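You operate a simulated robot arm through the tools that you are given. There is no shell and no other tool. Be economical: measure what you need, move in short steps, check, and stop when the job is done.

Carry out the task below with a simulated two-armed robot. There is one attempt and no reset: what you move stays moved.

## Task
Put the airing card in the clay tub. Fetch the sink jug and set it on the packing bench top. Put the kiln cup on the white table top away on the kiln table top. Take the streaked lump on the grey table top and put it away on the wedging plaster. Take the plain beaker and put it on the fn mat top. Take the wetting sponge and leave it on the ware bench top. Fetch the seam smoother and stand it on the test tile. Put the slip brush on the finishing bench top away on the slab bench top. Any order will do. Set down upright: sink jug, plain beaker, seam smoother.
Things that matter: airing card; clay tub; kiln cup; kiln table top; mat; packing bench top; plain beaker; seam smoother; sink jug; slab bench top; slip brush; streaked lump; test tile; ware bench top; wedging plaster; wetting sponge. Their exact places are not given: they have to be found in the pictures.

It is judged by the outcome, as a careful person would: the job done as asked, and still so three seconds after it is handed in. It fails if anything else is knocked over, pushed out of place, dropped, spilled or broken.

## Robot
Two 7-joint arms with fingered hands on one trunk, on a base that drives. Base frame: it is fixed to the floor where the robot stands at the start and does not move with it; the origin is under the middle of the robot, x ahead of it, y to its left, z up; the surface under the hand at the start is at about z = 800. Lengths are in mm, angles in rad, forces in N, time in s.
The left shoulder is at the start at [159, 182, 917], the right one opposite. With the tool pointing down near the work surface each hand reaches from about 100 to 920 mm from the robot's upright axis, wherever it stands, measured 20 degrees to its own side. Places, roughly: airing card [500, 0, 750]; clay tub [-2250, 2500, 500]; kiln cup (9x8x6 cm) [500, -700, 800]; kiln table top [-9200, 2300, 800]; mat (22x20 cm) [-1400, 2420, 800]; packing bench top [-800, 2600, 800]; plain beaker (8x8x8 cm) [-1300, 0, 800]; seam smoother (4x6x12 cm) [-7100, 200, 800]; sink jug [750, -500, 750]; slab bench top [-6500, 400, 800]; slip brush (5x5x15 cm) [-9600, -100, 800]; streaked lump (9x8x6 cm) [700, 800, 800]; test tile (8x8x2 cm) [-9800, -300, 800]; ware bench top [-6500, -1700, 700]; wedging plaster (18x29 cm) [-3540, -420, 800]; wetting sponge (6x6x15 cm) [-6800, -1800, 500]. Payload 3.8 kg a hand.
The tool frame of a hand sits at the grasp point between the pads (the TCP): z along the fingers, y along the line on which they close. The tips reach 30 mm beyond it. The gripper opens to 104 mm. The gripper's body begins 35 mm behind the TCP. The gripper is a hand of 4 fingers: y runs from the thumb to the fingers, the wrist lies at [-17, -104, -178] in the tool frame, and closing takes about 1.5 s.
Orientation is told as [roll, pitch, yaw] about the base's x, y, z axes, in that order, counted from this pose: with the fingers straight down and the wrist toward the robot, the tool's x, y and z point along [0, 1, 0], [1, 0, 0] and [0, 0, -1] of the base frame.

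## Interface
- The arms move only by the tool step_arm. It takes "left_moves", "right_moves" or both (then of equal length, played together; a hand with none holds still); each is one flat list of numbers, 6 for each row, row after row: the shift along the tool's x, y, z in mm, then the turn, a rotation vector about the tool's x, y, z in rad. In form: [tx, ty, tz, wx, wy, wz, tx, ty, tz, wx, wy, wz, ...]. A call has 1 to 12 rows; each row shifts and turns the commanded pose from where the row before left it, along the tool's axes as they then stand. "left_hand" and "right_hand" are, for a hand that has rows, the finger opening in mm, from 0 to 104, set as the call begins (left out, the last holds). Each row takes 0.2 s and may step no farther than 50 mm and 0.15 rad from the row before; otherwise, or with a gripper value out of range, the whole call is refused. Where a pose cannot be reached the arm comes as near as it can. A force on the tool above 40 N (or 10 N above the force at the start of the call, whichever is more), or a blocked arm, ends the call early, and 0.2 s more pass. The fingers move at their own pace (about 72 mm/s each) and stop on an object; they squeeze with about 29 N. The grip force told is the motor's: it shows also when the fingers shut on nothing. Time passes only in rows, and 0.2 s behind the last, so rows that do not move let the fingers close. It gives the time, the measured TCP pose, the force on the tool (base axes), the opening and the grip force at its end, in the units of the frame above (readings bear some noise), with the torque about the TCP (base axes, N m) and any sound that the robot's microphone picked up, and new pictures: "views" is both (left out), scene, wrist or none (wrist: the cameras of the hands that moved).
- Cameras (640 x 400 px; columns grow to the right, rows downward): "scene" is now at [283, 8.9, 1114]; the picture's right is [0.07, -1.00, 0.00], its down [-0.36, -0.03, -0.93] and it looks along [0.93, 0.07, -0.36] (base axes); focal length 214 px, centre (320, 200). "left" rides on the left gripper at [-66, -90, -126] in its tool frame; the picture's right is [-0.78, -0.30, 0.56], its down [0.57, -0.70, 0.42] and it looks along [0.26, 0.65, 0.71] (tool axes); focal length 275 px, centre (320, 200). "right" rides on the right gripper at [66, -90, -126] in its tool frame; the picture's right is [-0.78, 0.30, -0.56], its down [-0.57, -0.70, 0.42] and it looks along [-0.26, 0.65, 0.71] (tool axes); focal length 275 px, centre (320, 200).
- move_column(by): slides the trunk up (or, below 0, down) by that many mm; the arms and the scene camera ride with it, the base frame stays. It gives what a move gives, with no picture.
- drive_base(legs): drives the robot by 1 to 6 legs, each [ahead, left, turn to the left] in mm, mm and rad, along the robot's own axes; the way and the turn of a leg run together, so that a leg with both is an arc; at most 1500 mm and 3.142 rad a leg. The arms and the cameras ride along, it lands a little off, and it stops where it bumps. It gives what a move gives, and a new picture of the scene camera.
- finger_targets(index, middle, ring, thumb_bend, thumb_turn, hand): sets how far each is bent, from 0 (flat) to 100 (curled in); at 30 the hand is open as for a grip, at 70 the pads meet at the TCP. One left out holds its place. A second passes; each finger stops where it meets its share of the squeeze, and holds until it gets a number again. A gripper value or a shape takes the hand back. It gives what a move gives, with no picture; readings hold the bend of each and the force on the fingers (four entries, about 0 where the hand has none), thumb and palm. thumb_turn goes from beside the hand (0) to across from the fingers (100), as for a grip.
- set_grasp(shape, hand): the hand has 4 fingers and takes this shape, open, in about a second: jaw (thumb against the fingers, like two jaws); tri (thumb and two fingers); tip (a fingertip pinch); poke (one finger out to press); point (the index stretched); flat (the hand flat); cup (the hand cupped); fist (a fist). The gripper value then closes the fingers along that shape, each until it touches; the sizes above hold for jaw. It gives what a move gives, with no picture.
- aim_head(pan, tilt): turns the head with the scene camera to pan (to the left, within 1.501 rad either way) and tilt (down, from -0.506 to 1.204), counted from straight ahead of the robot. It gives what a move gives, and a new picture of the scene camera.
- measure_at(camera, pixels): for up to 12 pixels [column, row] of the newest picture of that camera ("zoom" is the newest enlarged one), the place [x, y, z] in the base frame of the surface seen there, good to about 3 mm. No time passes.
- close_up(camera, box): a new picture of the part [left, top, right, bottom] of that camera's present view, enlarged. No time passes.
- sign_off(): hands the job in; it is judged then, once.

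Work in short steps. Measure before you move; look again where a grasp or a placing could have gone wrong, and mend it. You have 322 turns and 360 pictures in all, those below and enlarged ones among them. Open the grippers and draw the arms clear of the work before you hand the job in, unless the task says otherwise.

The tools are called as name(argument=value, ...) on one line, values as JSON. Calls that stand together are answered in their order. step_arm: Moves the arms, as the interface text tells. Its arguments: {"type":"object","properties":{"left_moves":{"type":"array","items":{"type":"number"}},"left_hand":{"type":"number"},"right_moves":{"type":"array","items":{"type":"number"}},"right_hand":{"type":"number"},"views":{"type":"string","enum":["both","scene","wrist","none"]}},"required":[]} The other tools are called the same way: move_column (by) slides the trunk up or down; set_grasp (shape, hand) gives the hand a shape; finger_targets (index, middle, ring, thumb_bend, thumb_turn, hand) moves the fingers one by one; drive_base (legs) drives the base; aim_head (pan, tilt) turns the head that bears the scene camera; measure_at (camera, pixels) gives the place of the surface under pixels of a picture; close_up (camera, box) takes an enlarged picture of a part of a camera's view; sign_off () hands the job in.

At the start:

```text
time_s: 0.0
left_ee_pos: [507.7, 128.9, 1098.3]
left_tool_rot: [0.001, -0.002, -0.002]
left_force: [-0.8, 0.5, 0.7]
left_ft_torque: [0.01, -0.01, 0.03]
left_grip_width: 103.8
left_gripper_force: 0.1
left_shape: jaw
left_bend: [30.0, 30.0, 30.0, 30.0, 97.0]
left_finger forces: [0.0, 0.0, 0.1, 0.1, 0.0, 0.0]
right_ee_pos: [533.3, -267.0, 1133.3]
right_tool_rot: [0.0, 0.0, 0.0]
right_force: [-0.4, 0.3, -0.2]
right_ft_torque: [-0.03, 0.0, 0.03]
right_grip_width: 103.6
right_gripper_force: 0.1
right_shape: jaw
right_bend: [30.0, 30.0, 30.0, 30.0, 97.0]
right_finger forces: [0.0, 0.1, 0.0, 0.0, 0.0, 0.1]
trunk travel left (down, up): [-75.0, 681.0]
robot x, y, heading: [2.4, 3.2, 0.0]
head pan, tilt: [0.075, 0.372]
```

scene: 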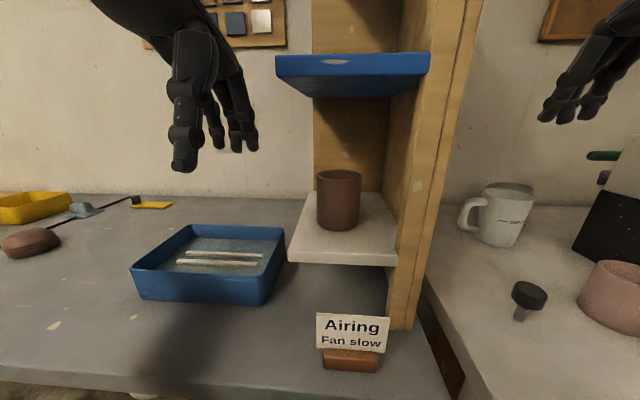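
right: 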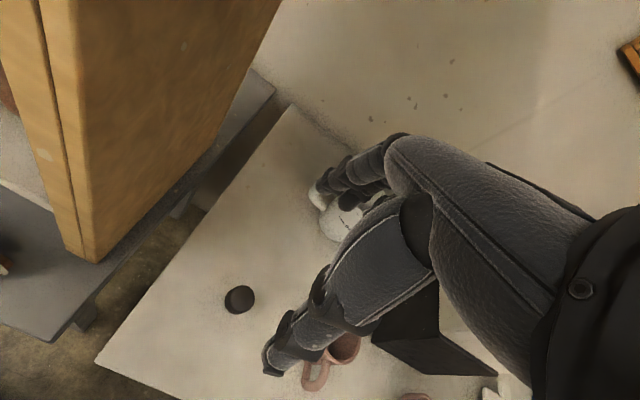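
left: 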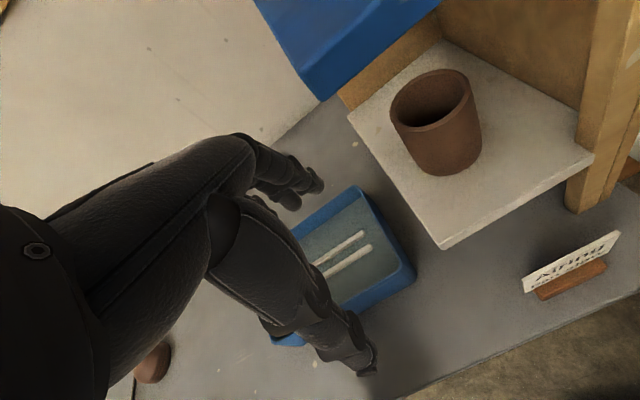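

The scene shows the airing card at (352,335), the white jug at (500,215), a pink cup at (612,295) and the lump at (30,240). I measure these and look to both sides.

measure_at(camera="scene", pixels=[[352, 325], [350, 360], [330, 362], [372, 365], [500, 240], [468, 218], [530, 225], [610, 290], [525, 300], [30, 240], [150, 390], [520, 190]])

aim_head(pan=-0.7, tilt=0.5)

aim_head(pan=0.8, tilt=0.5)

```text
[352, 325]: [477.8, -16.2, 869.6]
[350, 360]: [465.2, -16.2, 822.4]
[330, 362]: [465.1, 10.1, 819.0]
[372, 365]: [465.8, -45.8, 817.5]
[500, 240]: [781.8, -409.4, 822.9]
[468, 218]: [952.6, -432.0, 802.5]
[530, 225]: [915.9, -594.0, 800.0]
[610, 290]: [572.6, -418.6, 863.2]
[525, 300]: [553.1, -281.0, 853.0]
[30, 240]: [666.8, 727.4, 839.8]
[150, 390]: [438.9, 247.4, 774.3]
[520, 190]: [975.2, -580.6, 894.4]
```

```text
time_s: 1.1
left_ee_pos: [509.2, 130.1, 1096.9]
left_tool_rot: [0.0, -0.001, 0.0]
left_force: [0.3, 0.2, 0.6]
left_ft_torque: [-0.01, 0.02, 0.0]
left_grip_width: 103.6
left_gripper_force: 0.0
left_shape: jaw
left_bend: [30.0, 30.0, 30.0, 30.0, 97.0]
left_finger forces: [0.0, 0.1, 0.1, 0.1, 0.0, 0.0]
right_ee_pos: [532.8, -266.5, 1133.6]
right_tool_rot: [0.0, 0.001, 0.0]
right_force: [0.2, 1.1, 0.3]
right_ft_torque: [0.03, -0.02, 0.01]
right_grip_width: 103.4
right_gripper_force: 0.1
right_shape: jaw
right_bend: [30.0, 30.0, 30.0, 30.0, 97.0]
right_finger forces: [0.1, 0.1, 0.0, 0.1, 0.1, 0.0]
trunk travel left (down, up): [-75.0, 681.0]
robot x, y, heading: [0.5, -0.7, 0.002]
head pan, tilt: [-0.7, 0.499]
```

scene: 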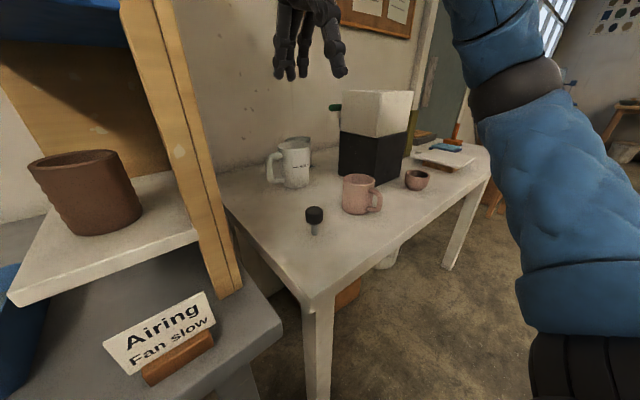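

```text
time_s: 2.7
left_ee_pos: [508.2, 128.2, 1097.6]
left_tool_rot: [0.0, 0.001, -0.001]
left_force: [0.6, 0.1, -0.3]
left_ft_torque: [0.01, 0.01, -0.01]
left_grip_width: 103.7
left_gripper_force: 0.0
left_shape: jaw
left_bend: [30.0, 30.0, 30.0, 30.0, 97.0]
left_finger forces: [0.1, 0.1, 0.0, 0.0, 0.0, 0.0]
right_ee_pos: [533.1, -266.5, 1133.6]
right_tool_rot: [0.0, -0.001, -0.001]
right_force: [-0.3, 0.0, 0.4]
right_ft_torque: [0.04, 0.01, 0.01]
right_grip_width: 103.8
right_gripper_force: 0.0
right_shape: jaw
right_bend: [30.0, 30.0, 30.0, 30.0, 97.0]
right_finger forces: [0.0, 0.0, 0.0, 0.1, 0.0, 0.1]
trunk travel left (down, up): [-75.0, 681.0]
robot x, y, heading: [-2.2, -0.9, 0.002]
head pan, tilt: [0.799, 0.499]
```

scene: 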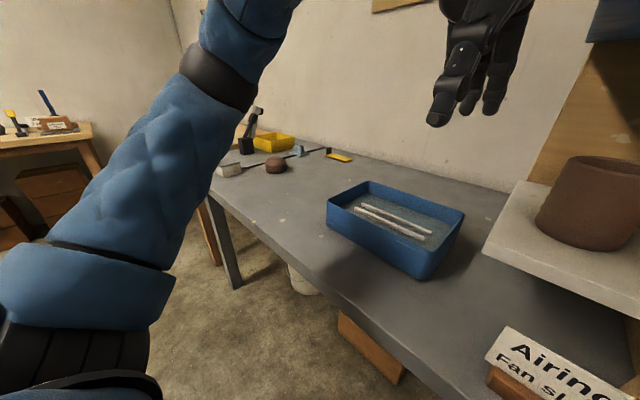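

Two candidates for the kiln cup (pink mug, small brown bowl) and two lumps; I zoom on both regions.

close_up(camera="scene", box=[200, 90, 360, 190])

measure_at(camera="scene", pixels=[[276, 163], [229, 170], [430, 210], [380, 240], [540, 350], [222, 200], [330, 150], [400, 380], [430, 345]])

aim_head(pan=-0.7, tilt=0.45)

close_up(camera="scene", box=[220, 70, 500, 245])

```text
4.00 times, centred on (280, 140) of scene
```

zoom: 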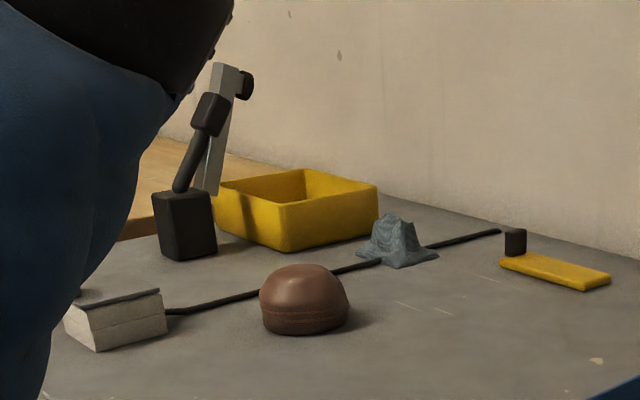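

```text
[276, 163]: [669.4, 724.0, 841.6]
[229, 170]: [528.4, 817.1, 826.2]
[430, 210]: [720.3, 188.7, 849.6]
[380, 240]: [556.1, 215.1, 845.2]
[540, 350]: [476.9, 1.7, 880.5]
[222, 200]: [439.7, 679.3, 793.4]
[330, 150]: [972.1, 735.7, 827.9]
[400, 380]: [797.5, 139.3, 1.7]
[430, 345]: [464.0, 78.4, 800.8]
```

```text
time_s: 4.3
left_ee_pos: [510.6, 130.2, 1097.4]
left_tool_rot: [0.0, -0.001, 0.001]
left_force: [0.2, -0.1, -0.1]
left_ft_torque: [0.01, 0.03, 0.01]
left_grip_width: 103.8
left_gripper_force: 0.1
left_shape: jaw
left_bend: [30.0, 30.0, 30.0, 30.0, 97.0]
left_finger forces: [0.0, 0.0, 0.0, 0.1, 0.0, 0.0]
right_ee_pos: [532.6, -267.0, 1133.1]
right_tool_rot: [0.002, -0.001, 0.002]
right_force: [0.5, 0.4, -0.1]
right_ft_torque: [0.02, -0.01, -0.02]
right_grip_width: 103.6
right_gripper_force: 0.0
right_shape: jaw
right_bend: [30.0, 30.0, 30.0, 30.0, 97.0]
right_finger forces: [0.1, 0.0, 0.0, 0.1, 0.1, 0.1]
trunk travel left (down, up): [-75.0, 681.0]
robot x, y, heading: [1.4, -1.4, 0.001]
head pan, tilt: [-0.7, 0.45]
```

scene: 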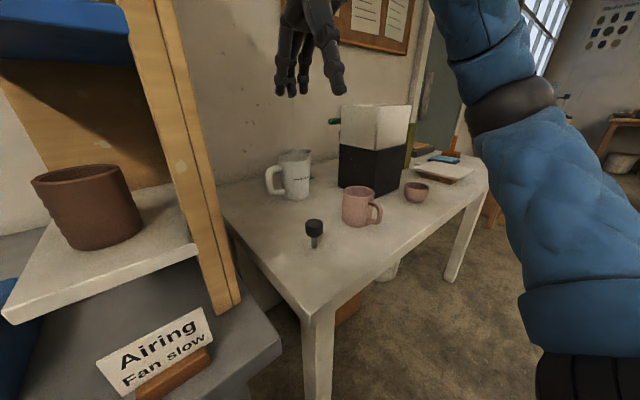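

```text
2.29 times, centred on (360, 158) of scene
```

zoom: 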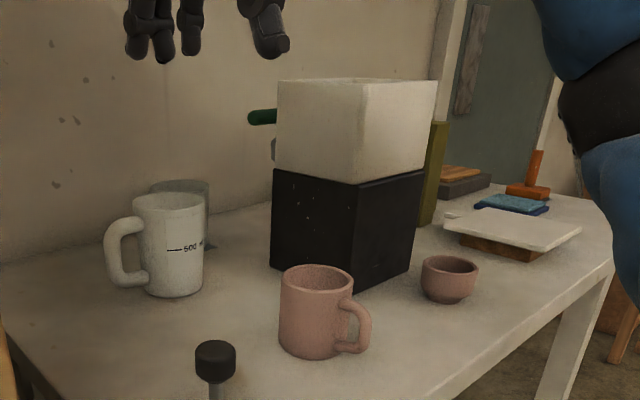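

I measure the cups and jug in the zoom picture.

measure_at(camera="zoom", pixels=[[281, 325], [318, 352], [313, 268], [370, 325], [424, 275], [477, 280], [448, 302], [140, 240], [203, 250], [175, 297], [165, 200], [112, 245]])

close_up(camera="scene", box=[380, 140, 480, 220])

```text
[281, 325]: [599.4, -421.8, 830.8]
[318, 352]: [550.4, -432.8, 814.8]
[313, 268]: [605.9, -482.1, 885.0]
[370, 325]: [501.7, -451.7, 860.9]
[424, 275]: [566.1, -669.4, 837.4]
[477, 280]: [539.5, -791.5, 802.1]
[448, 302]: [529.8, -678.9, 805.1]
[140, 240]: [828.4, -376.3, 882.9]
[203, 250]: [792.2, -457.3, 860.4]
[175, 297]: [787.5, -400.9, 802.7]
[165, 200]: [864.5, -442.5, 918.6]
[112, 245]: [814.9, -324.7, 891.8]
```

```text
5.00 times, centred on (430, 180) of scene
```

zoom: 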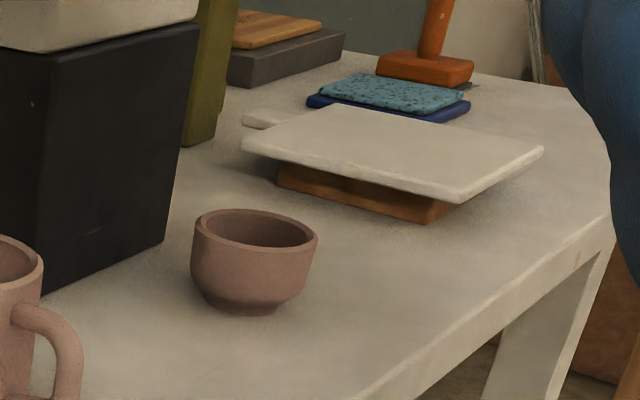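

The small bowl (~8 cm wide, 6 cm high) at about (550,-690) matches the kiln cup; the mug is too tall. I look ahead and measure the card and the shelf in front of it.

aim_head(pan=0.0, tilt=0.7)

close_up(camera="scene", box=[220, 160, 460, 310])

```text
time_s: 5.4
left_ee_pos: [508.5, 129.8, 1097.4]
left_tool_rot: [0.0, -0.002, -0.001]
left_force: [-0.2, -0.8, -0.2]
left_ft_torque: [-0.04, -0.01, 0.0]
left_grip_width: 103.7
left_gripper_force: 0.1
left_shape: jaw
left_bend: [30.0, 30.0, 30.0, 30.0, 97.0]
left_finger forces: [0.0, 0.1, 0.0, 0.0, 0.0, 0.0]
right_ee_pos: [533.6, -267.8, 1132.7]
right_tool_rot: [-0.002, 0.0, -0.001]
right_force: [1.7, 0.2, 0.1]
right_ft_torque: [0.02, 0.02, 0.02]
right_grip_width: 103.7
right_gripper_force: 0.0
right_shape: jaw
right_bend: [30.0, 30.0, 30.0, 30.0, 97.0]
right_finger forces: [0.0, 0.0, 0.1, 0.0, 0.0, 0.0]
trunk travel left (down, up): [-75.0, 681.0]
robot x, y, heading: [1.6, -3.8, 0.001]
head pan, tilt: [0.0, 0.7]
```

scene: 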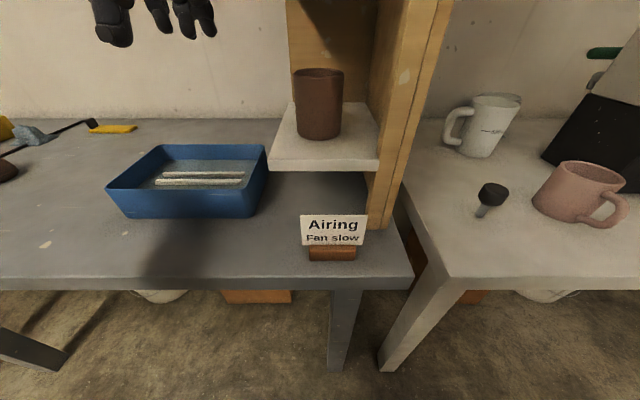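

```text
2.67 times, centred on (340, 235) of scene
```

zoom: 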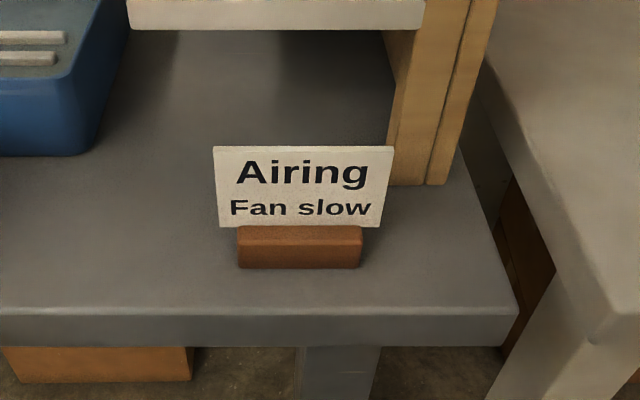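

measure_at(camera="zoom", pixels=[[217, 152], [390, 152], [305, 160], [223, 220], [300, 235], [300, 255], [240, 262], [358, 264], [250, 15], [420, 160], [395, 100], [250, 335]])

measure_at(camera="scene", pixels=[[450, 270], [600, 275], [480, 150], [455, 130], [478, 104], [515, 103], [446, 112], [505, 130], [490, 190], [485, 212], [570, 205], [612, 210]])

```text
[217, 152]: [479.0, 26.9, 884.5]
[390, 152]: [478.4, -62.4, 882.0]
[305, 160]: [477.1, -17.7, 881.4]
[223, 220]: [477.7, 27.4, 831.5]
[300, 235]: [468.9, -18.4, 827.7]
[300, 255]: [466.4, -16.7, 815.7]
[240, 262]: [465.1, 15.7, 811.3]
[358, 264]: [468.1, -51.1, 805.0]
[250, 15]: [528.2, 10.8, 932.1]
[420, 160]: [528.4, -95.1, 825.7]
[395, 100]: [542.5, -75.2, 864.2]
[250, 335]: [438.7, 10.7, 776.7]
```

```text
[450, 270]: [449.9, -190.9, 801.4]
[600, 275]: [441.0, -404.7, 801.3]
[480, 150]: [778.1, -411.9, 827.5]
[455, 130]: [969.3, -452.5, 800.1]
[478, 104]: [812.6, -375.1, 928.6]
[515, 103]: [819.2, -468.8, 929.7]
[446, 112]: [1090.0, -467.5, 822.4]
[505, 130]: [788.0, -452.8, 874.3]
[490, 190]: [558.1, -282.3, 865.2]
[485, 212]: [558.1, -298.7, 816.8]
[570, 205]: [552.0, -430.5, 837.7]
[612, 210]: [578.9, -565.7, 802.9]
```

The card is 90 mm wide at x≈478, y −62..27, z 830–886, with a shelf slab front at x≈528, z 915–940 behind. I approach with the left hand tilted, opening 60, pinching the card across its thickness.

step_arm(left_moves=[0, -30, 0, 0, 0, 0, 0, -30, 0, 0, 0, 0, -37, 0, 33, 0, 0, 0, -37, 0, 33, 0, 0, 0, -37, 0, 34, 0, 0, 0, -36, 0, 34, 0, 0, 0, 0, 0, 0, -0.15, 0, 0, 0, 0, 0, -0.15, 0, 0], left_hand=60)

```text
refused: row 5 steps farther than a row can; nothing moved
```

step_arm(left_moves=[0, -30, 0, 0, 0, 0, 0, -30, 0, 0, 0, 0, -30, 0, 27, 0, 0, 0, -30, 0, 27, 0, 0, 0, -29, 0, 27, 0, 0, 0, -29, 0, 27, 0, 0, 0, -29, 0, 26, 0, 0, 0, 0, 0, 0, -0.15, 0, 0, 0, 0, 0, -0.15, 0, 0], left_hand=60)

```text
time_s: 7.4
left_ee_pos: [461.8, -12.5, 962.3]
left_tool_rot: [-0.018, -0.28, 0.055]
left_force: [0.1, 0.1, -0.4]
left_ft_torque: [-0.03, -0.02, 0.01]
left_grip_width: 60.4
left_gripper_force: 0.1
left_shape: jaw
left_bend: [73.0, 41.0, 38.0, 64.0, 99.0]
left_finger forces: [0.0, 0.0, 0.0, 0.0, 0.0, 0.0]
right_ee_pos: [533.1, -267.5, 1133.3]
right_tool_rot: [0.0, 0.0, 0.001]
right_force: [-0.6, -0.4, 0.1]
right_ft_torque: [0.05, 0.01, 0.01]
right_grip_width: 103.7
right_gripper_force: 0.0
right_shape: jaw
right_bend: [30.0, 30.0, 30.0, 30.0, 97.0]
right_finger forces: [0.1, 0.1, 0.0, 0.0, 0.0, 0.0]
trunk travel left (down, up): [-75.0, 681.0]
robot x, y, heading: [0.9, -3.4, -0.0]
head pan, tilt: [0.0, 0.7]
```

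scene: 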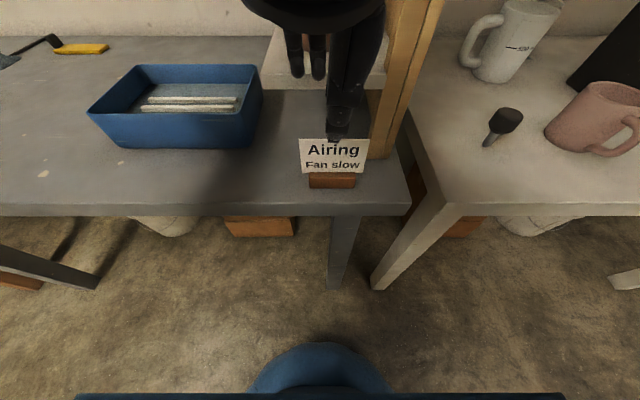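
left: 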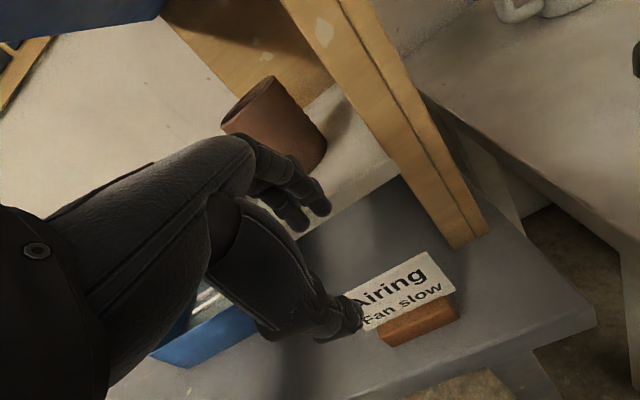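

I measure where the finger tips stand against the shelf.

measure_at(camera="left", pixels=[[352, 325], [328, 208], [300, 228], [270, 220], [380, 150], [330, 235], [420, 265], [320, 150]])

close_up(camera="left", box=[200, 120, 480, 370])

```text
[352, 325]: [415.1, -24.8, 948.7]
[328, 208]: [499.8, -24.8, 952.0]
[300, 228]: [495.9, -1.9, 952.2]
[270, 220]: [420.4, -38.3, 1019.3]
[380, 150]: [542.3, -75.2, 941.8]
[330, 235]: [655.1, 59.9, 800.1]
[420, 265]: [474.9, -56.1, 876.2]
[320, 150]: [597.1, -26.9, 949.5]
```

```text
1.60 times, centred on (340, 245) of left
```

zoom: 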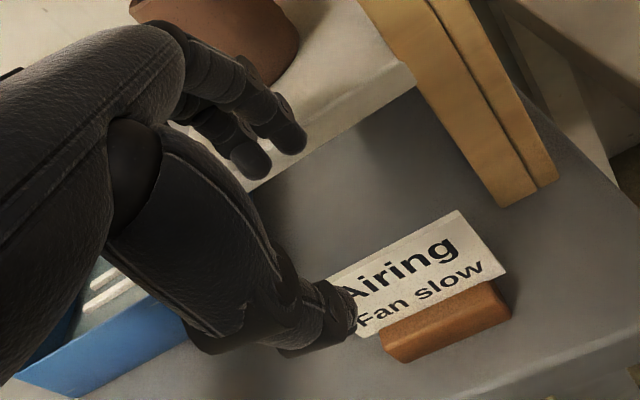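

The finger backs would meet the slab, so instead I will close along y on the card's side edges with the hand tilted 45° forward. I retract, tilt, and back the base off 250 mm.

step_arm(left_moves=[0, 0, -40, 0, 0, 0, 0, 0, -40, 0, 0, 0, 0, 0, 0, -0.12, 0, 0, 0, 0, 0, -0.12, 0, 0, 0, 0, 0, -0.12, 0, 0, 0, 0, 0, -0.125, 0, 0], left_hand=104, views="none")

drive_base(legs=[[-250, 0, 0]])

step_arm(left_moves=[0, 0, 0, 0, 0, 0.143, 0, 0, 0, 0, 0, 0.143, 0, 0, 0, 0, 0, 0.143, 0, 0, 0, 0, 0, 0.143, 0, 0, 0, 0, 0, 0.143, 0, 0, 0, 0, 0, 0.143, 0, 0, 0, 0, 0, 0.143, 0, 0, 0, 0, 0, 0.143, 0, 0, 0, 0, 0, 0.143, 0, 0, 0, 0, 0, 0.143, 0, 0, 0, 0, 0, 0.141, 0, 0, 0, 0, 0, 0], views="scene")

```text
time_s: 8.6
left_ee_pos: [456.0, -13.1, 1086.4]
left_tool_rot: [-0.206, -0.565, 0.246]
left_force: [0.2, 0.4, 0.4]
left_ft_torque: [-0.02, 0.02, 0.02]
left_grip_width: 103.7
left_gripper_force: 0.0
left_shape: jaw
left_bend: [30.0, 30.0, 30.0, 30.0, 97.0]
left_finger forces: [0.0, 0.0, 0.1, 0.0, 0.0, 0.0]
right_ee_pos: [532.2, -267.8, 1134.0]
right_tool_rot: [0.0, 0.002, 0.0]
right_force: [0.2, -0.6, 0.4]
right_ft_torque: [0.02, 0.01, 0.0]
right_grip_width: 103.8
right_gripper_force: 0.1
right_shape: jaw
right_bend: [30.0, 30.0, 30.0, 30.0, 97.0]
right_finger forces: [0.0, 0.1, 0.0, 0.1, 0.0, 0.0]
trunk travel left (down, up): [-75.0, 681.0]
robot x, y, heading: [1.2, -1.4, 0.003]
head pan, tilt: [0.0, 0.7]
stopped in row 6 (left hand): the arm was blocked; the commanded pose is now the measured one
```

```text
time_s: 10.4
left_ee_pos: [202.4, -12.2, 1086.5]
left_tool_rot: [-0.204, -0.565, 0.246]
left_force: [0.2, 0.3, -0.1]
left_ft_torque: [-0.04, -0.03, 0.01]
left_grip_width: 103.8
left_gripper_force: 0.1
left_shape: jaw
left_bend: [30.0, 30.0, 30.0, 30.0, 97.0]
left_finger forces: [0.1, 0.1, 0.0, 0.1, 0.1, 0.0]
right_ee_pos: [280.2, -266.8, 1134.1]
right_tool_rot: [0.0, 0.002, 0.004]
right_force: [-1.0, 0.5, 0.5]
right_ft_torque: [-0.01, -0.01, 0.02]
right_grip_width: 103.6
right_gripper_force: 0.0
right_shape: jaw
right_bend: [30.0, 30.0, 30.0, 30.0, 97.0]
right_finger forces: [0.0, 0.0, 0.0, 0.1, 0.0, 0.0]
trunk travel left (down, up): [-75.0, 681.0]
robot x, y, heading: [-255.3, -2.1, -0.001]
head pan, tilt: [0.0, 0.7]
```

scene: 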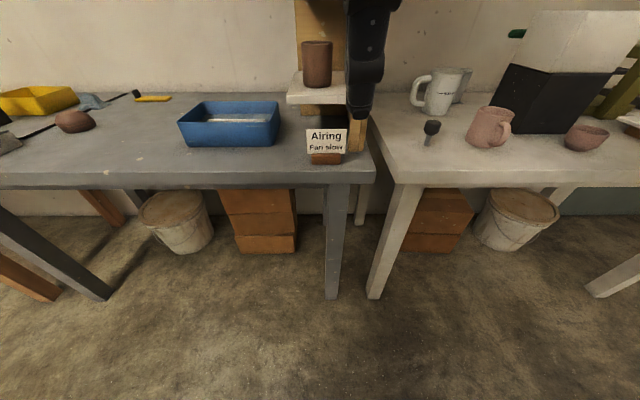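

```text
time_s: 13.0
left_ee_pos: [202.7, -13.5, 1085.9]
left_tool_rot: [0.575, -0.172, -1.434]
left_force: [-0.8, 0.2, -0.4]
left_ft_torque: [0.04, 0.0, -0.01]
left_grip_width: 103.8
left_gripper_force: 0.1
left_shape: jaw
left_bend: [30.0, 30.0, 30.0, 30.0, 97.0]
left_finger forces: [0.0, 0.0, 0.1, 0.0, 0.1, 0.1]
right_ee_pos: [279.1, -265.8, 1134.0]
right_tool_rot: [0.0, 0.0, 0.003]
right_force: [0.2, -0.7, 0.3]
right_ft_torque: [0.01, 0.03, -0.01]
right_grip_width: 103.7
right_gripper_force: 0.0
right_shape: jaw
right_bend: [30.0, 30.0, 30.0, 30.0, 97.0]
right_finger forces: [0.0, 0.1, 0.0, 0.0, 0.1, 0.0]
trunk travel left (down, up): [-75.0, 681.0]
robot x, y, heading: [-252.2, -0.5, 0.007]
head pan, tilt: [0.0, 0.7]
```

scene: 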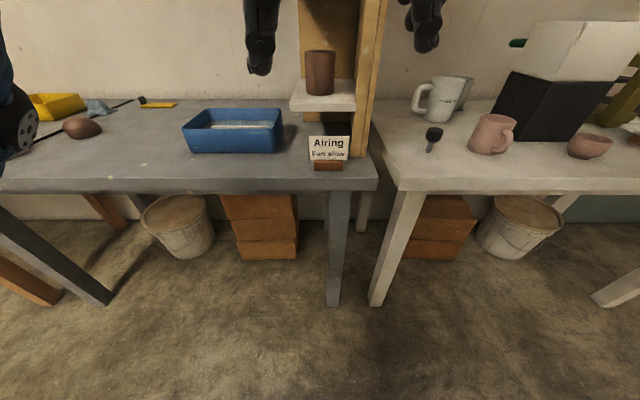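

I level the hand's closing line with y and approach to a stand-off 100 mm short of the card.

step_arm(left_moves=[0, 0, 0, 0.015, 0.093, 0.111, 0, 0, 0, 0.015, 0.093, 0.111, 5, 1, 43, 0, 0, 0, 5, 1, 43, 0, 0, 0, 5, 1, 43, 0, 0, 0, 5, 1, 43, 0, 0, 0, 5, 0, 43, 0, 0, 0, 5, 0, 43, 0, 0, 0, 0, 0, 0, 0, 0, 0], left_hand=104)

```text
time_s: 15.0
left_ee_pos: [405.7, -21.7, 920.9]
left_tool_rot: [0.777, -0.008, -1.588]
left_force: [1.0, -0.2, 0.5]
left_ft_torque: [-0.01, 0.02, 0.0]
left_grip_width: 103.5
left_gripper_force: 0.1
left_shape: jaw
left_bend: [30.0, 30.0, 30.0, 30.0, 97.0]
left_finger forces: [0.0, 0.0, 0.0, 0.0, 0.0, 0.1]
right_ee_pos: [280.2, -265.4, 1134.2]
right_tool_rot: [0.0, 0.0, 0.003]
right_force: [0.0, 0.2, 0.1]
right_ft_torque: [-0.02, 0.0, 0.03]
right_grip_width: 103.7
right_gripper_force: 0.0
right_shape: jaw
right_bend: [30.0, 30.0, 30.0, 30.0, 97.0]
right_finger forces: [0.1, 0.0, 0.1, 0.1, 0.0, 0.1]
trunk travel left (down, up): [-75.0, 681.0]
robot x, y, heading: [-254.2, 0.8, 0.002]
head pan, tilt: [0.0, 0.7]
```

scene: 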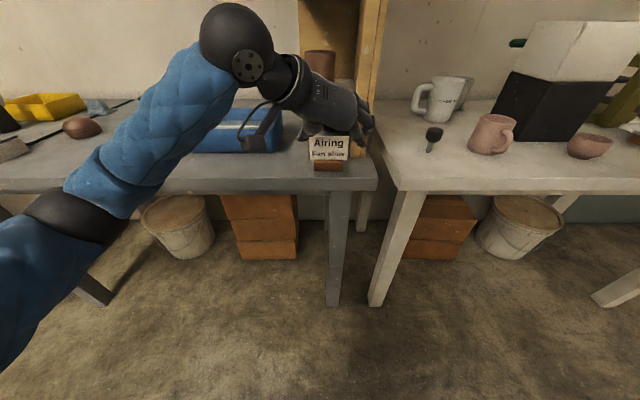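
left: 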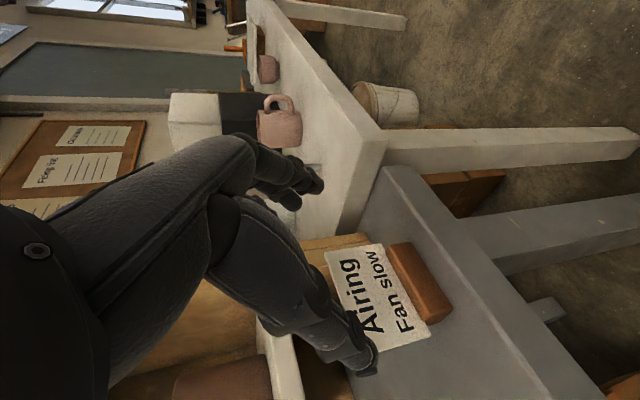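

Hand is in front of the card; I check the clearance of thumb and fingers against the card's edges.

measure_at(camera="left", pixels=[[367, 358], [372, 345], [318, 183], [292, 200], [428, 335], [355, 372], [385, 247], [332, 265], [440, 310]])

```text
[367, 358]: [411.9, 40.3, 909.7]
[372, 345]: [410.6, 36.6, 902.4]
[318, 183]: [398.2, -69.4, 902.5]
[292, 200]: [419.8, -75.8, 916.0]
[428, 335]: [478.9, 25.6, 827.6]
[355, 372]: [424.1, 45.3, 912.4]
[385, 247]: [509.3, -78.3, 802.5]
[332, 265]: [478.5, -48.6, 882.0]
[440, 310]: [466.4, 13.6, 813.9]
```

Clearances are about 8 mm each side. I advance 95 mm and close.

step_arm(left_moves=[0, 0, 19, 0, 0, 0, 0, 0, 19, 0, 0, 0, 0, 0, 19, 0, 0, 0, 0, 0, 19, 0, 0, 0, 0, 0, 19, 0, 0, 0, 0, 0, 0, 0, 0, 0])

```text
time_s: 16.4
left_ee_pos: [471.9, -24.0, 852.8]
left_tool_rot: [0.775, -0.008, -1.586]
left_force: [0.7, 1.2, 0.4]
left_ft_torque: [-0.04, -0.01, 0.01]
left_grip_width: 103.8
left_gripper_force: 0.0
left_shape: jaw
left_bend: [30.0, 30.0, 30.0, 30.0, 97.0]
left_finger forces: [0.0, 0.0, 0.0, 0.1, 0.2, 0.0]
right_ee_pos: [280.3, -265.4, 1133.0]
right_tool_rot: [0.002, -0.001, 0.003]
right_force: [-0.1, 0.2, -0.3]
right_ft_torque: [-0.02, 0.0, 0.01]
right_grip_width: 104.0
right_gripper_force: 0.1
right_shape: jaw
right_bend: [30.0, 30.0, 30.0, 30.0, 97.0]
right_finger forces: [0.0, 0.0, 0.1, 0.1, 0.0, 0.1]
trunk travel left (down, up): [-75.0, 681.0]
robot x, y, heading: [-253.6, -1.8, 0.004]
head pan, tilt: [0.0, 0.7]
```

scene: 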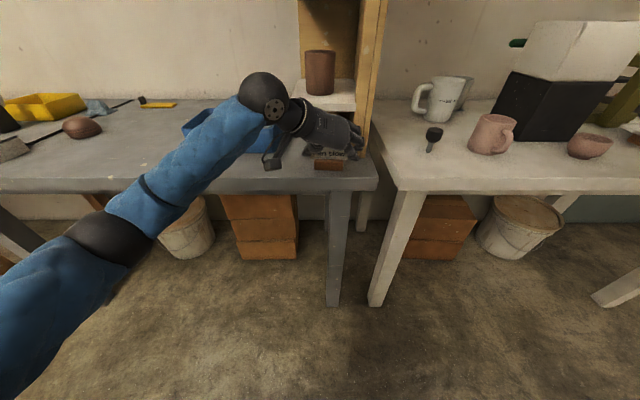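
left: 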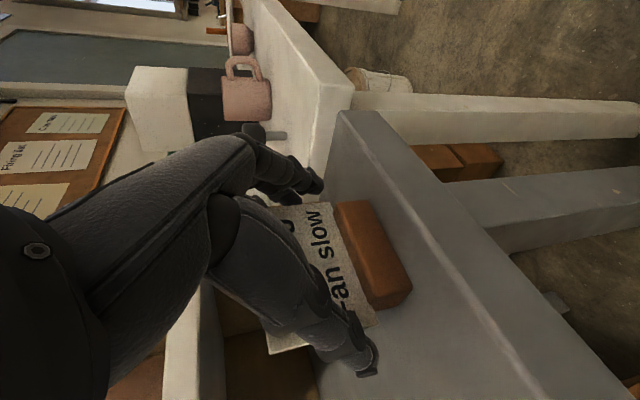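

The hand straddles the card; I close the fingers.

step_arm(left_moves=[0, 0, 0, 0, 0, 0, 0, 0, 0, 0, 0, 0, 0, 0, 0, 0, 0, 0, 0, 0, 0, 0, 0, 0, 0, 0, 0, 0, 0, 0], left_hand=70)

```text
time_s: 17.6
left_ee_pos: [471.9, -24.4, 854.2]
left_tool_rot: [0.775, -0.008, -1.587]
left_force: [0.0, 0.9, 0.2]
left_ft_torque: [-0.02, -0.02, -0.02]
left_grip_width: 78.3
left_gripper_force: 29.0
left_shape: jaw
left_bend: [27.0, 39.0, 36.0, 49.0, 98.0]
left_finger forces: [17.4, 10.2, 0.1, 0.0, 28.2, 0.0]
right_ee_pos: [280.3, -267.4, 1133.9]
right_tool_rot: [0.001, -0.001, 0.003]
right_force: [0.4, -0.4, 0.0]
right_ft_torque: [-0.01, 0.02, 0.03]
right_grip_width: 104.0
right_gripper_force: 0.0
right_shape: jaw
right_bend: [30.0, 30.0, 30.0, 30.0, 97.0]
right_finger forces: [0.0, 0.0, 0.0, 0.0, 0.0, 0.1]
trunk travel left (down, up): [-75.0, 681.0]
robot x, y, heading: [-256.5, -0.9, 0.004]
head pan, tilt: [0.0, 0.7]
```

scene: 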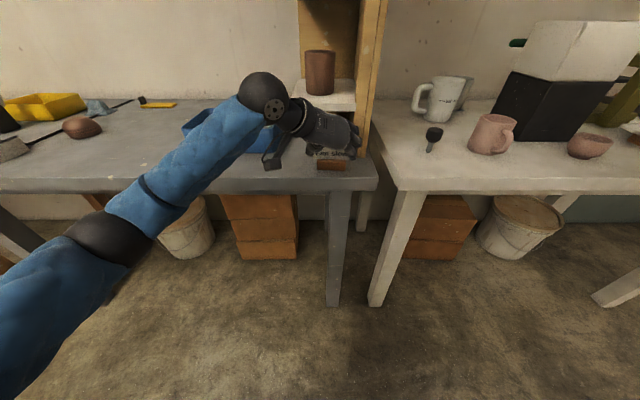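
left: 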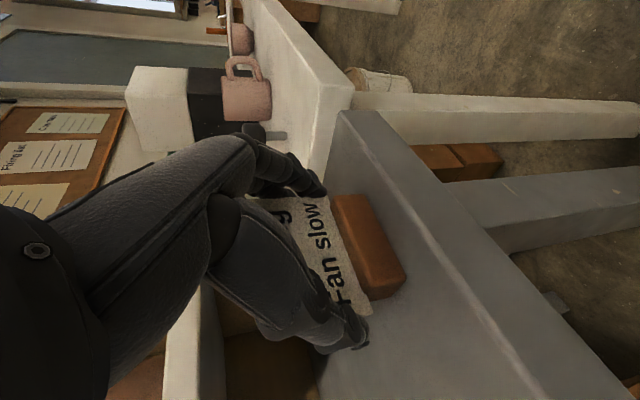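

Grip is firm (29 N on thumb and two fingers). I lift a little, then withdraw up and back.

step_arm(left_moves=[7, 0, -7, 0, 0, 0, 7, 0, -7, 0, 0, 0, 0, 0, -30, 0, 0, 0, 0, 0, -40, 0, 0, 0, 0, 0, -40, 0, 0, 0, 0, 0, -40, 0, 0, 0, 0, 0, -40, 0, 0, 0])

```text
time_s: 19.2
left_ee_pos: [337.7, -19.2, 1011.3]
left_tool_rot: [0.773, -0.009, -1.587]
left_force: [0.1, 0.2, -0.9]
left_ft_torque: [-0.01, -0.01, -0.03]
left_grip_width: 78.3
left_gripper_force: 29.0
left_shape: jaw
left_bend: [27.0, 39.0, 36.0, 49.0, 99.0]
left_finger forces: [17.4, 10.0, 0.0, 0.0, 28.2, 0.1]
right_ee_pos: [280.2, -266.8, 1133.7]
right_tool_rot: [0.0, 0.0, 0.003]
right_force: [-0.4, 0.1, -0.1]
right_ft_torque: [-0.01, -0.03, -0.03]
right_grip_width: 103.6
right_gripper_force: 0.1
right_shape: jaw
right_bend: [30.0, 30.0, 30.0, 30.0, 97.0]
right_finger forces: [0.0, 0.0, 0.0, 0.0, 0.0, 0.0]
trunk travel left (down, up): [-75.0, 681.0]
robot x, y, heading: [-253.9, -0.8, 0.004]
head pan, tilt: [0.0, 0.7]
```

scene: 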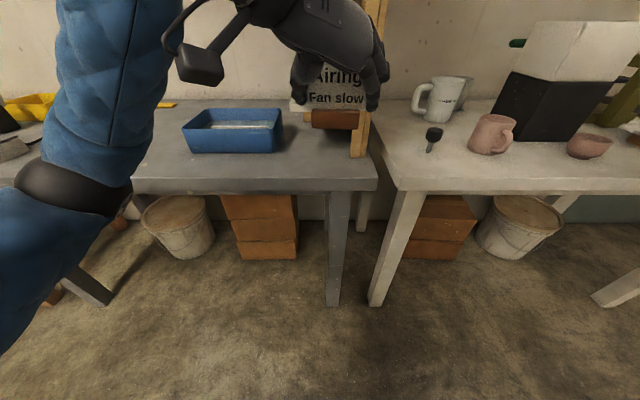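
left: 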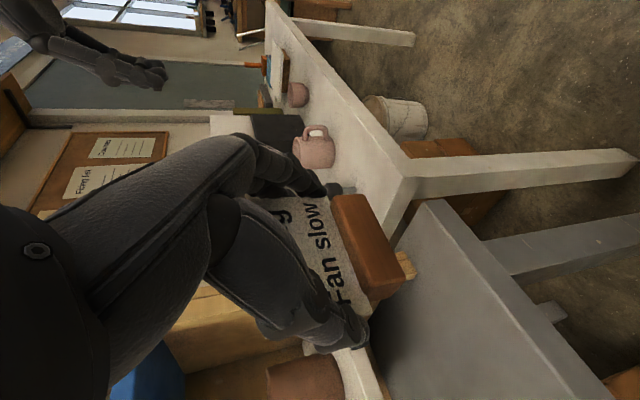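

Card is held. Now I drive to the white table for the jug: right 300, then ahead 180.

drive_base(legs=[[0, -300, 0], [160, 0, 0]])

close_up(camera="scene", box=[260, 0, 500, 150])

```text
time_s: 22.3
left_ee_pos: [500.4, -321.9, 1009.4]
left_tool_rot: [0.776, -0.011, -1.587]
left_force: [0.8, -1.1, -0.9]
left_ft_torque: [-0.02, 0.0, 0.0]
left_grip_width: 77.9
left_gripper_force: 28.5
left_shape: jaw
left_bend: [27.0, 39.0, 36.0, 49.0, 99.0]
left_finger forces: [17.4, 10.1, 0.0, 0.0, 28.2, 0.1]
right_ee_pos: [441.6, -568.6, 1133.3]
right_tool_rot: [0.0, 0.0, 0.001]
right_force: [0.7, -0.8, -0.7]
right_ft_torque: [0.04, 0.04, -0.03]
right_grip_width: 103.9
right_gripper_force: 0.1
right_shape: jaw
right_bend: [30.0, 30.0, 30.0, 30.0, 97.0]
right_finger forces: [0.0, 0.1, 0.0, 0.1, 0.0, 0.0]
trunk travel left (down, up): [-75.0, 681.0]
robot x, y, heading: [-92.4, -301.7, -0.002]
head pan, tilt: [0.0, 0.7]
```

scene: 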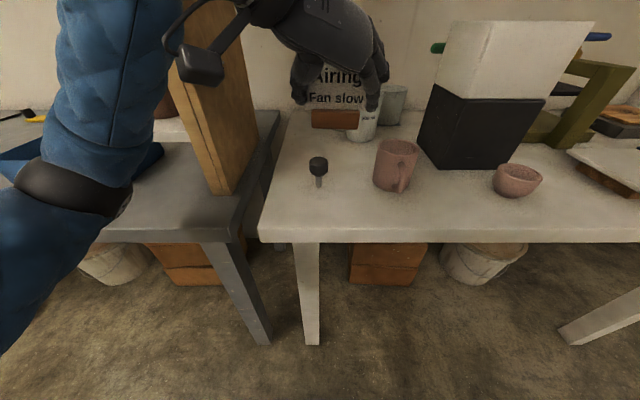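

```text
2.67 times, centred on (380, 75) of scene
```

zoom: 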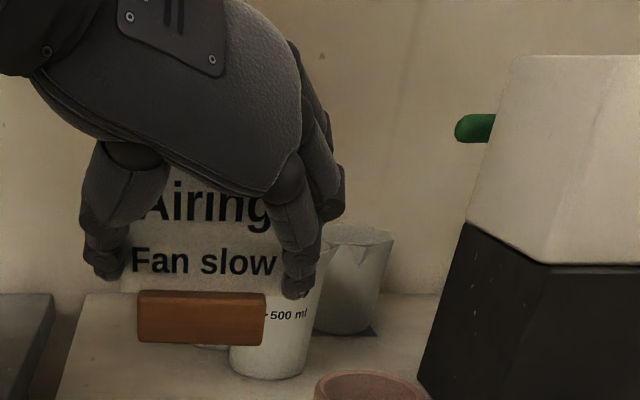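

The card hides the jug, so I move the left hand back, left and up.

step_arm(left_moves=[-5, -25, -40, 0, 0, 0, -5, -25, -40, 0, 0, 0, -5, -25, -40, 0, 0, 0, -5, -25, -40, 0, 0, 0, -5, -25, -40, 0, 0, 0, -5, -25, -40, 0, 0, 0], views="none")

drive_base(legs=[[150, 0, 0]])

```text
time_s: 23.7
left_ee_pos: [310.2, -167.4, 1157.7]
left_tool_rot: [0.773, -0.009, -1.59]
left_force: [-0.1, 0.4, -0.8]
left_ft_torque: [0.0, 0.0, 0.0]
left_grip_width: 78.1
left_gripper_force: 29.5
left_shape: jaw
left_bend: [27.0, 39.0, 36.0, 49.0, 99.0]
left_finger forces: [17.6, 10.1, 0.0, 0.0, 28.2, 0.1]
right_ee_pos: [439.4, -568.0, 1134.1]
right_tool_rot: [0.001, 0.001, 0.0]
right_force: [0.2, -0.5, 1.1]
right_ft_torque: [-0.02, 0.0, 0.0]
right_grip_width: 103.4
right_gripper_force: 0.1
right_shape: jaw
right_bend: [30.0, 30.0, 30.0, 30.0, 97.0]
right_finger forces: [0.1, 0.0, 0.1, 0.1, 0.0, 0.0]
trunk travel left (down, up): [-75.0, 681.0]
robot x, y, heading: [-94.6, -300.7, 0.001]
head pan, tilt: [0.0, 0.7]
```

```text
time_s: 25.1
left_ee_pos: [463.6, -167.7, 1159.4]
left_tool_rot: [0.776, -0.009, -1.589]
left_force: [-0.6, -0.3, -1.6]
left_ft_torque: [0.0, 0.06, 0.02]
left_grip_width: 77.8
left_gripper_force: 29.0
left_shape: jaw
left_bend: [27.0, 39.0, 36.0, 49.0, 99.0]
left_finger forces: [17.5, 10.0, 0.0, 0.0, 28.1, 0.0]
right_ee_pos: [592.7, -568.3, 1132.8]
right_tool_rot: [-0.001, 0.001, 0.0]
right_force: [0.2, -0.6, -0.4]
right_ft_torque: [0.01, 0.01, -0.02]
right_grip_width: 103.6
right_gripper_force: 0.1
right_shape: jaw
right_bend: [30.0, 30.0, 30.0, 30.0, 97.0]
right_finger forces: [0.0, 0.0, 0.0, 0.0, 0.0, 0.0]
trunk travel left (down, up): [-75.0, 681.0]
robot x, y, heading: [58.5, -299.8, -0.004]
head pan, tilt: [0.0, 0.7]
```

scene: 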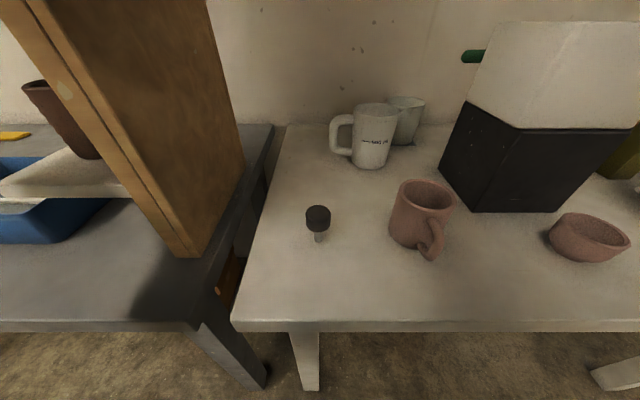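

close_up(camera="scene", box=[310, 85, 438, 180])

measure_at(camera="scene", pixels=[[358, 120], [396, 122], [356, 150], [385, 155], [368, 166], [377, 106], [333, 128], [345, 153], [345, 118], [405, 130], [390, 144], [340, 140]])

```text
4.21 times, centred on (374, 132) of scene
```

zoom: 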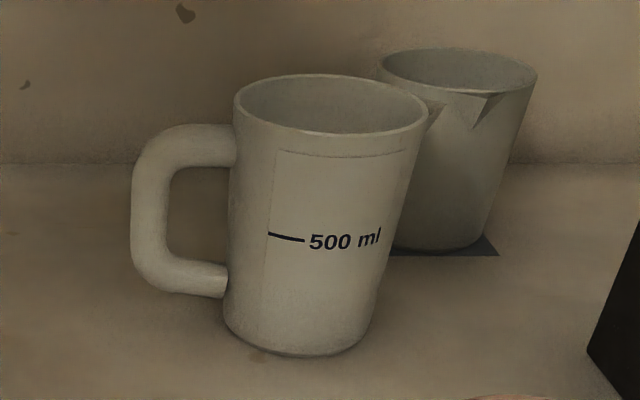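

```text
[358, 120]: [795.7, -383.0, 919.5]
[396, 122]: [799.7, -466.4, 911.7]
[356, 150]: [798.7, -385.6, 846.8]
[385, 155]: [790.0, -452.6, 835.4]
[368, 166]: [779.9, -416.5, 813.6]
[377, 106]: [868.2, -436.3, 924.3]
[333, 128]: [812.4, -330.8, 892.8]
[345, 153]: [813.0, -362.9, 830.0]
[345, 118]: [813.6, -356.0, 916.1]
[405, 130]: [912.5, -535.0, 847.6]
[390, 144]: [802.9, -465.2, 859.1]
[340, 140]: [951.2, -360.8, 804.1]
```

I measure the rim of the front (500 ml, handled) jug and the one behind more exactly.

measure_at(camera="zoom", pixels=[[239, 105], [424, 116], [330, 133], [325, 76], [280, 82], [400, 90], [455, 92], [533, 80], [455, 50], [440, 247], [150, 200], [180, 138]])

```text
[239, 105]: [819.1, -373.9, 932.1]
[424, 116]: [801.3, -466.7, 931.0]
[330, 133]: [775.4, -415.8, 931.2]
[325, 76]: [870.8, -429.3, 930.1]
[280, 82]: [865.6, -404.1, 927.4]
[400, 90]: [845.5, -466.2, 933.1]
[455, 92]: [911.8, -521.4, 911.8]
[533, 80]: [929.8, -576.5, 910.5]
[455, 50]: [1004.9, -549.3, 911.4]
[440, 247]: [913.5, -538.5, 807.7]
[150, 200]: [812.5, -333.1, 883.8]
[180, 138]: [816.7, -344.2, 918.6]
```

The handled jug's rim is ~96 mm wide centred at (823,−421), z 931. I open the right hand wider with finger targets and move over it, staying high and away from the box.

finger_targets(hand="right", index=18, middle=18, ring=18, thumb_bend=18)

step_arm(right_moves=[49, 0, 0, 0, 0, 0, 49, 0, 0, 0, 0, 0, 49, 0, 0, 0, 0, 0, 0, 46, 0, 0, 0, 0, 0, 46, 0, 0, 0, 0, 0, 46, 0, 0, 0, 0, 0, 46, 0, 0, 0, 0, 0, 46, 0, 0, 0, 0, 0, 0, 40, 0, 0, 0, 0, 0, 40, 0, 0, 0, 0, 0, 0, 0, 0, 0])

```text
time_s: 26.1
left_ee_pos: [464.0, -167.2, 1158.4]
left_tool_rot: [0.775, -0.008, -1.591]
left_force: [-0.3, 0.5, -0.7]
left_ft_torque: [0.01, 0.0, 0.01]
left_grip_width: 78.2
left_gripper_force: 28.6
left_shape: jaw
left_bend: [27.0, 39.0, 36.0, 49.0, 99.0]
left_finger forces: [17.6, 10.0, 0.1, 0.1, 28.2, 0.0]
right_ee_pos: [592.4, -568.8, 1135.0]
right_tool_rot: [0.0, 0.0, -0.001]
right_force: [-0.3, 0.0, 0.2]
right_ft_torque: [-0.03, 0.02, -0.01]
right_grip_width: 130.5
right_gripper_force: 0.1
right_shape: fingers
right_bend: [18.0, 18.0, 18.0, 18.0, 97.0]
right_finger forces: [0.0, 0.0, 0.0, 0.0, 0.0, 0.0]
trunk travel left (down, up): [-75.0, 681.0]
robot x, y, heading: [61.4, -299.7, -0.001]
head pan, tilt: [0.0, 0.7]
```

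```text
time_s: 28.5
left_ee_pos: [462.7, -166.9, 1160.1]
left_tool_rot: [0.775, -0.01, -1.589]
left_force: [-0.3, -0.7, 0.0]
left_ft_torque: [-0.01, -0.03, -0.01]
left_grip_width: 78.2
left_gripper_force: 28.6
left_shape: jaw
left_bend: [27.0, 39.0, 36.0, 49.0, 99.0]
left_finger forces: [17.5, 10.1, 0.1, 0.0, 28.2, 0.0]
right_ee_pos: [799.3, -430.7, 1045.3]
right_tool_rot: [-0.001, 0.001, 0.0]
right_force: [0.0, 1.7, 0.4]
right_ft_torque: [-0.01, 0.0, -0.02]
right_grip_width: 130.5
right_gripper_force: 0.0
right_shape: fingers
right_bend: [18.0, 18.0, 18.0, 18.0, 97.0]
right_finger forces: [0.0, 0.0, 0.0, 0.1, 0.0, 0.0]
right hand out of reach, approached as far as the arm can: row 8
trunk travel left (down, up): [-75.0, 681.0]
robot x, y, heading: [61.2, -302.4, 0.001]
head pan, tilt: [0.0, 0.7]
```

scene: 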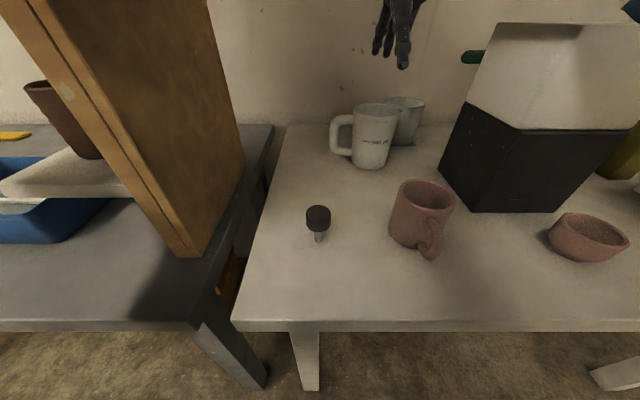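
right: 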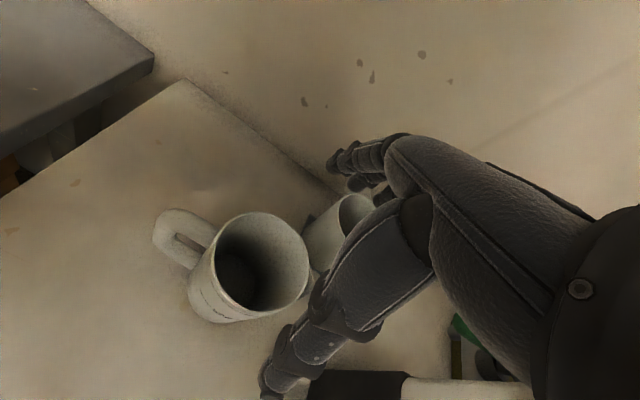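

The jug is empty and the reach is short at this height; I drive ahead 45 mm and then align.

drive_base(legs=[[45, 0, 0]])

```text
time_s: 29.4
left_ee_pos: [500.0, -166.6, 1160.5]
left_tool_rot: [0.784, -0.008, -1.587]
left_force: [-0.3, -0.3, -0.8]
left_ft_torque: [0.03, 0.0, 0.01]
left_grip_width: 77.8
left_gripper_force: 28.8
left_shape: jaw
left_bend: [27.0, 39.0, 36.0, 49.0, 99.0]
left_finger forces: [17.5, 10.2, 0.0, 0.0, 28.3, 0.0]
right_ee_pos: [837.2, -429.2, 1049.7]
right_tool_rot: [-0.002, -0.007, 0.0]
right_force: [0.0, 0.1, 0.6]
right_ft_torque: [-0.03, 0.0, 0.01]
right_grip_width: 130.6
right_gripper_force: 0.1
right_shape: fingers
right_bend: [18.0, 18.0, 18.0, 18.0, 97.0]
right_finger forces: [0.1, 0.0, 0.0, 0.0, 0.0, 0.1]
trunk travel left (down, up): [-75.0, 681.0]
robot x, y, heading: [105.5, -303.8, -0.001]
head pan, tilt: [0.0, 0.7]
```

scene: 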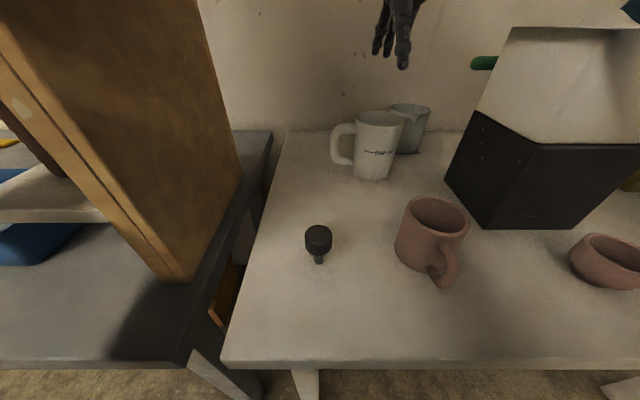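

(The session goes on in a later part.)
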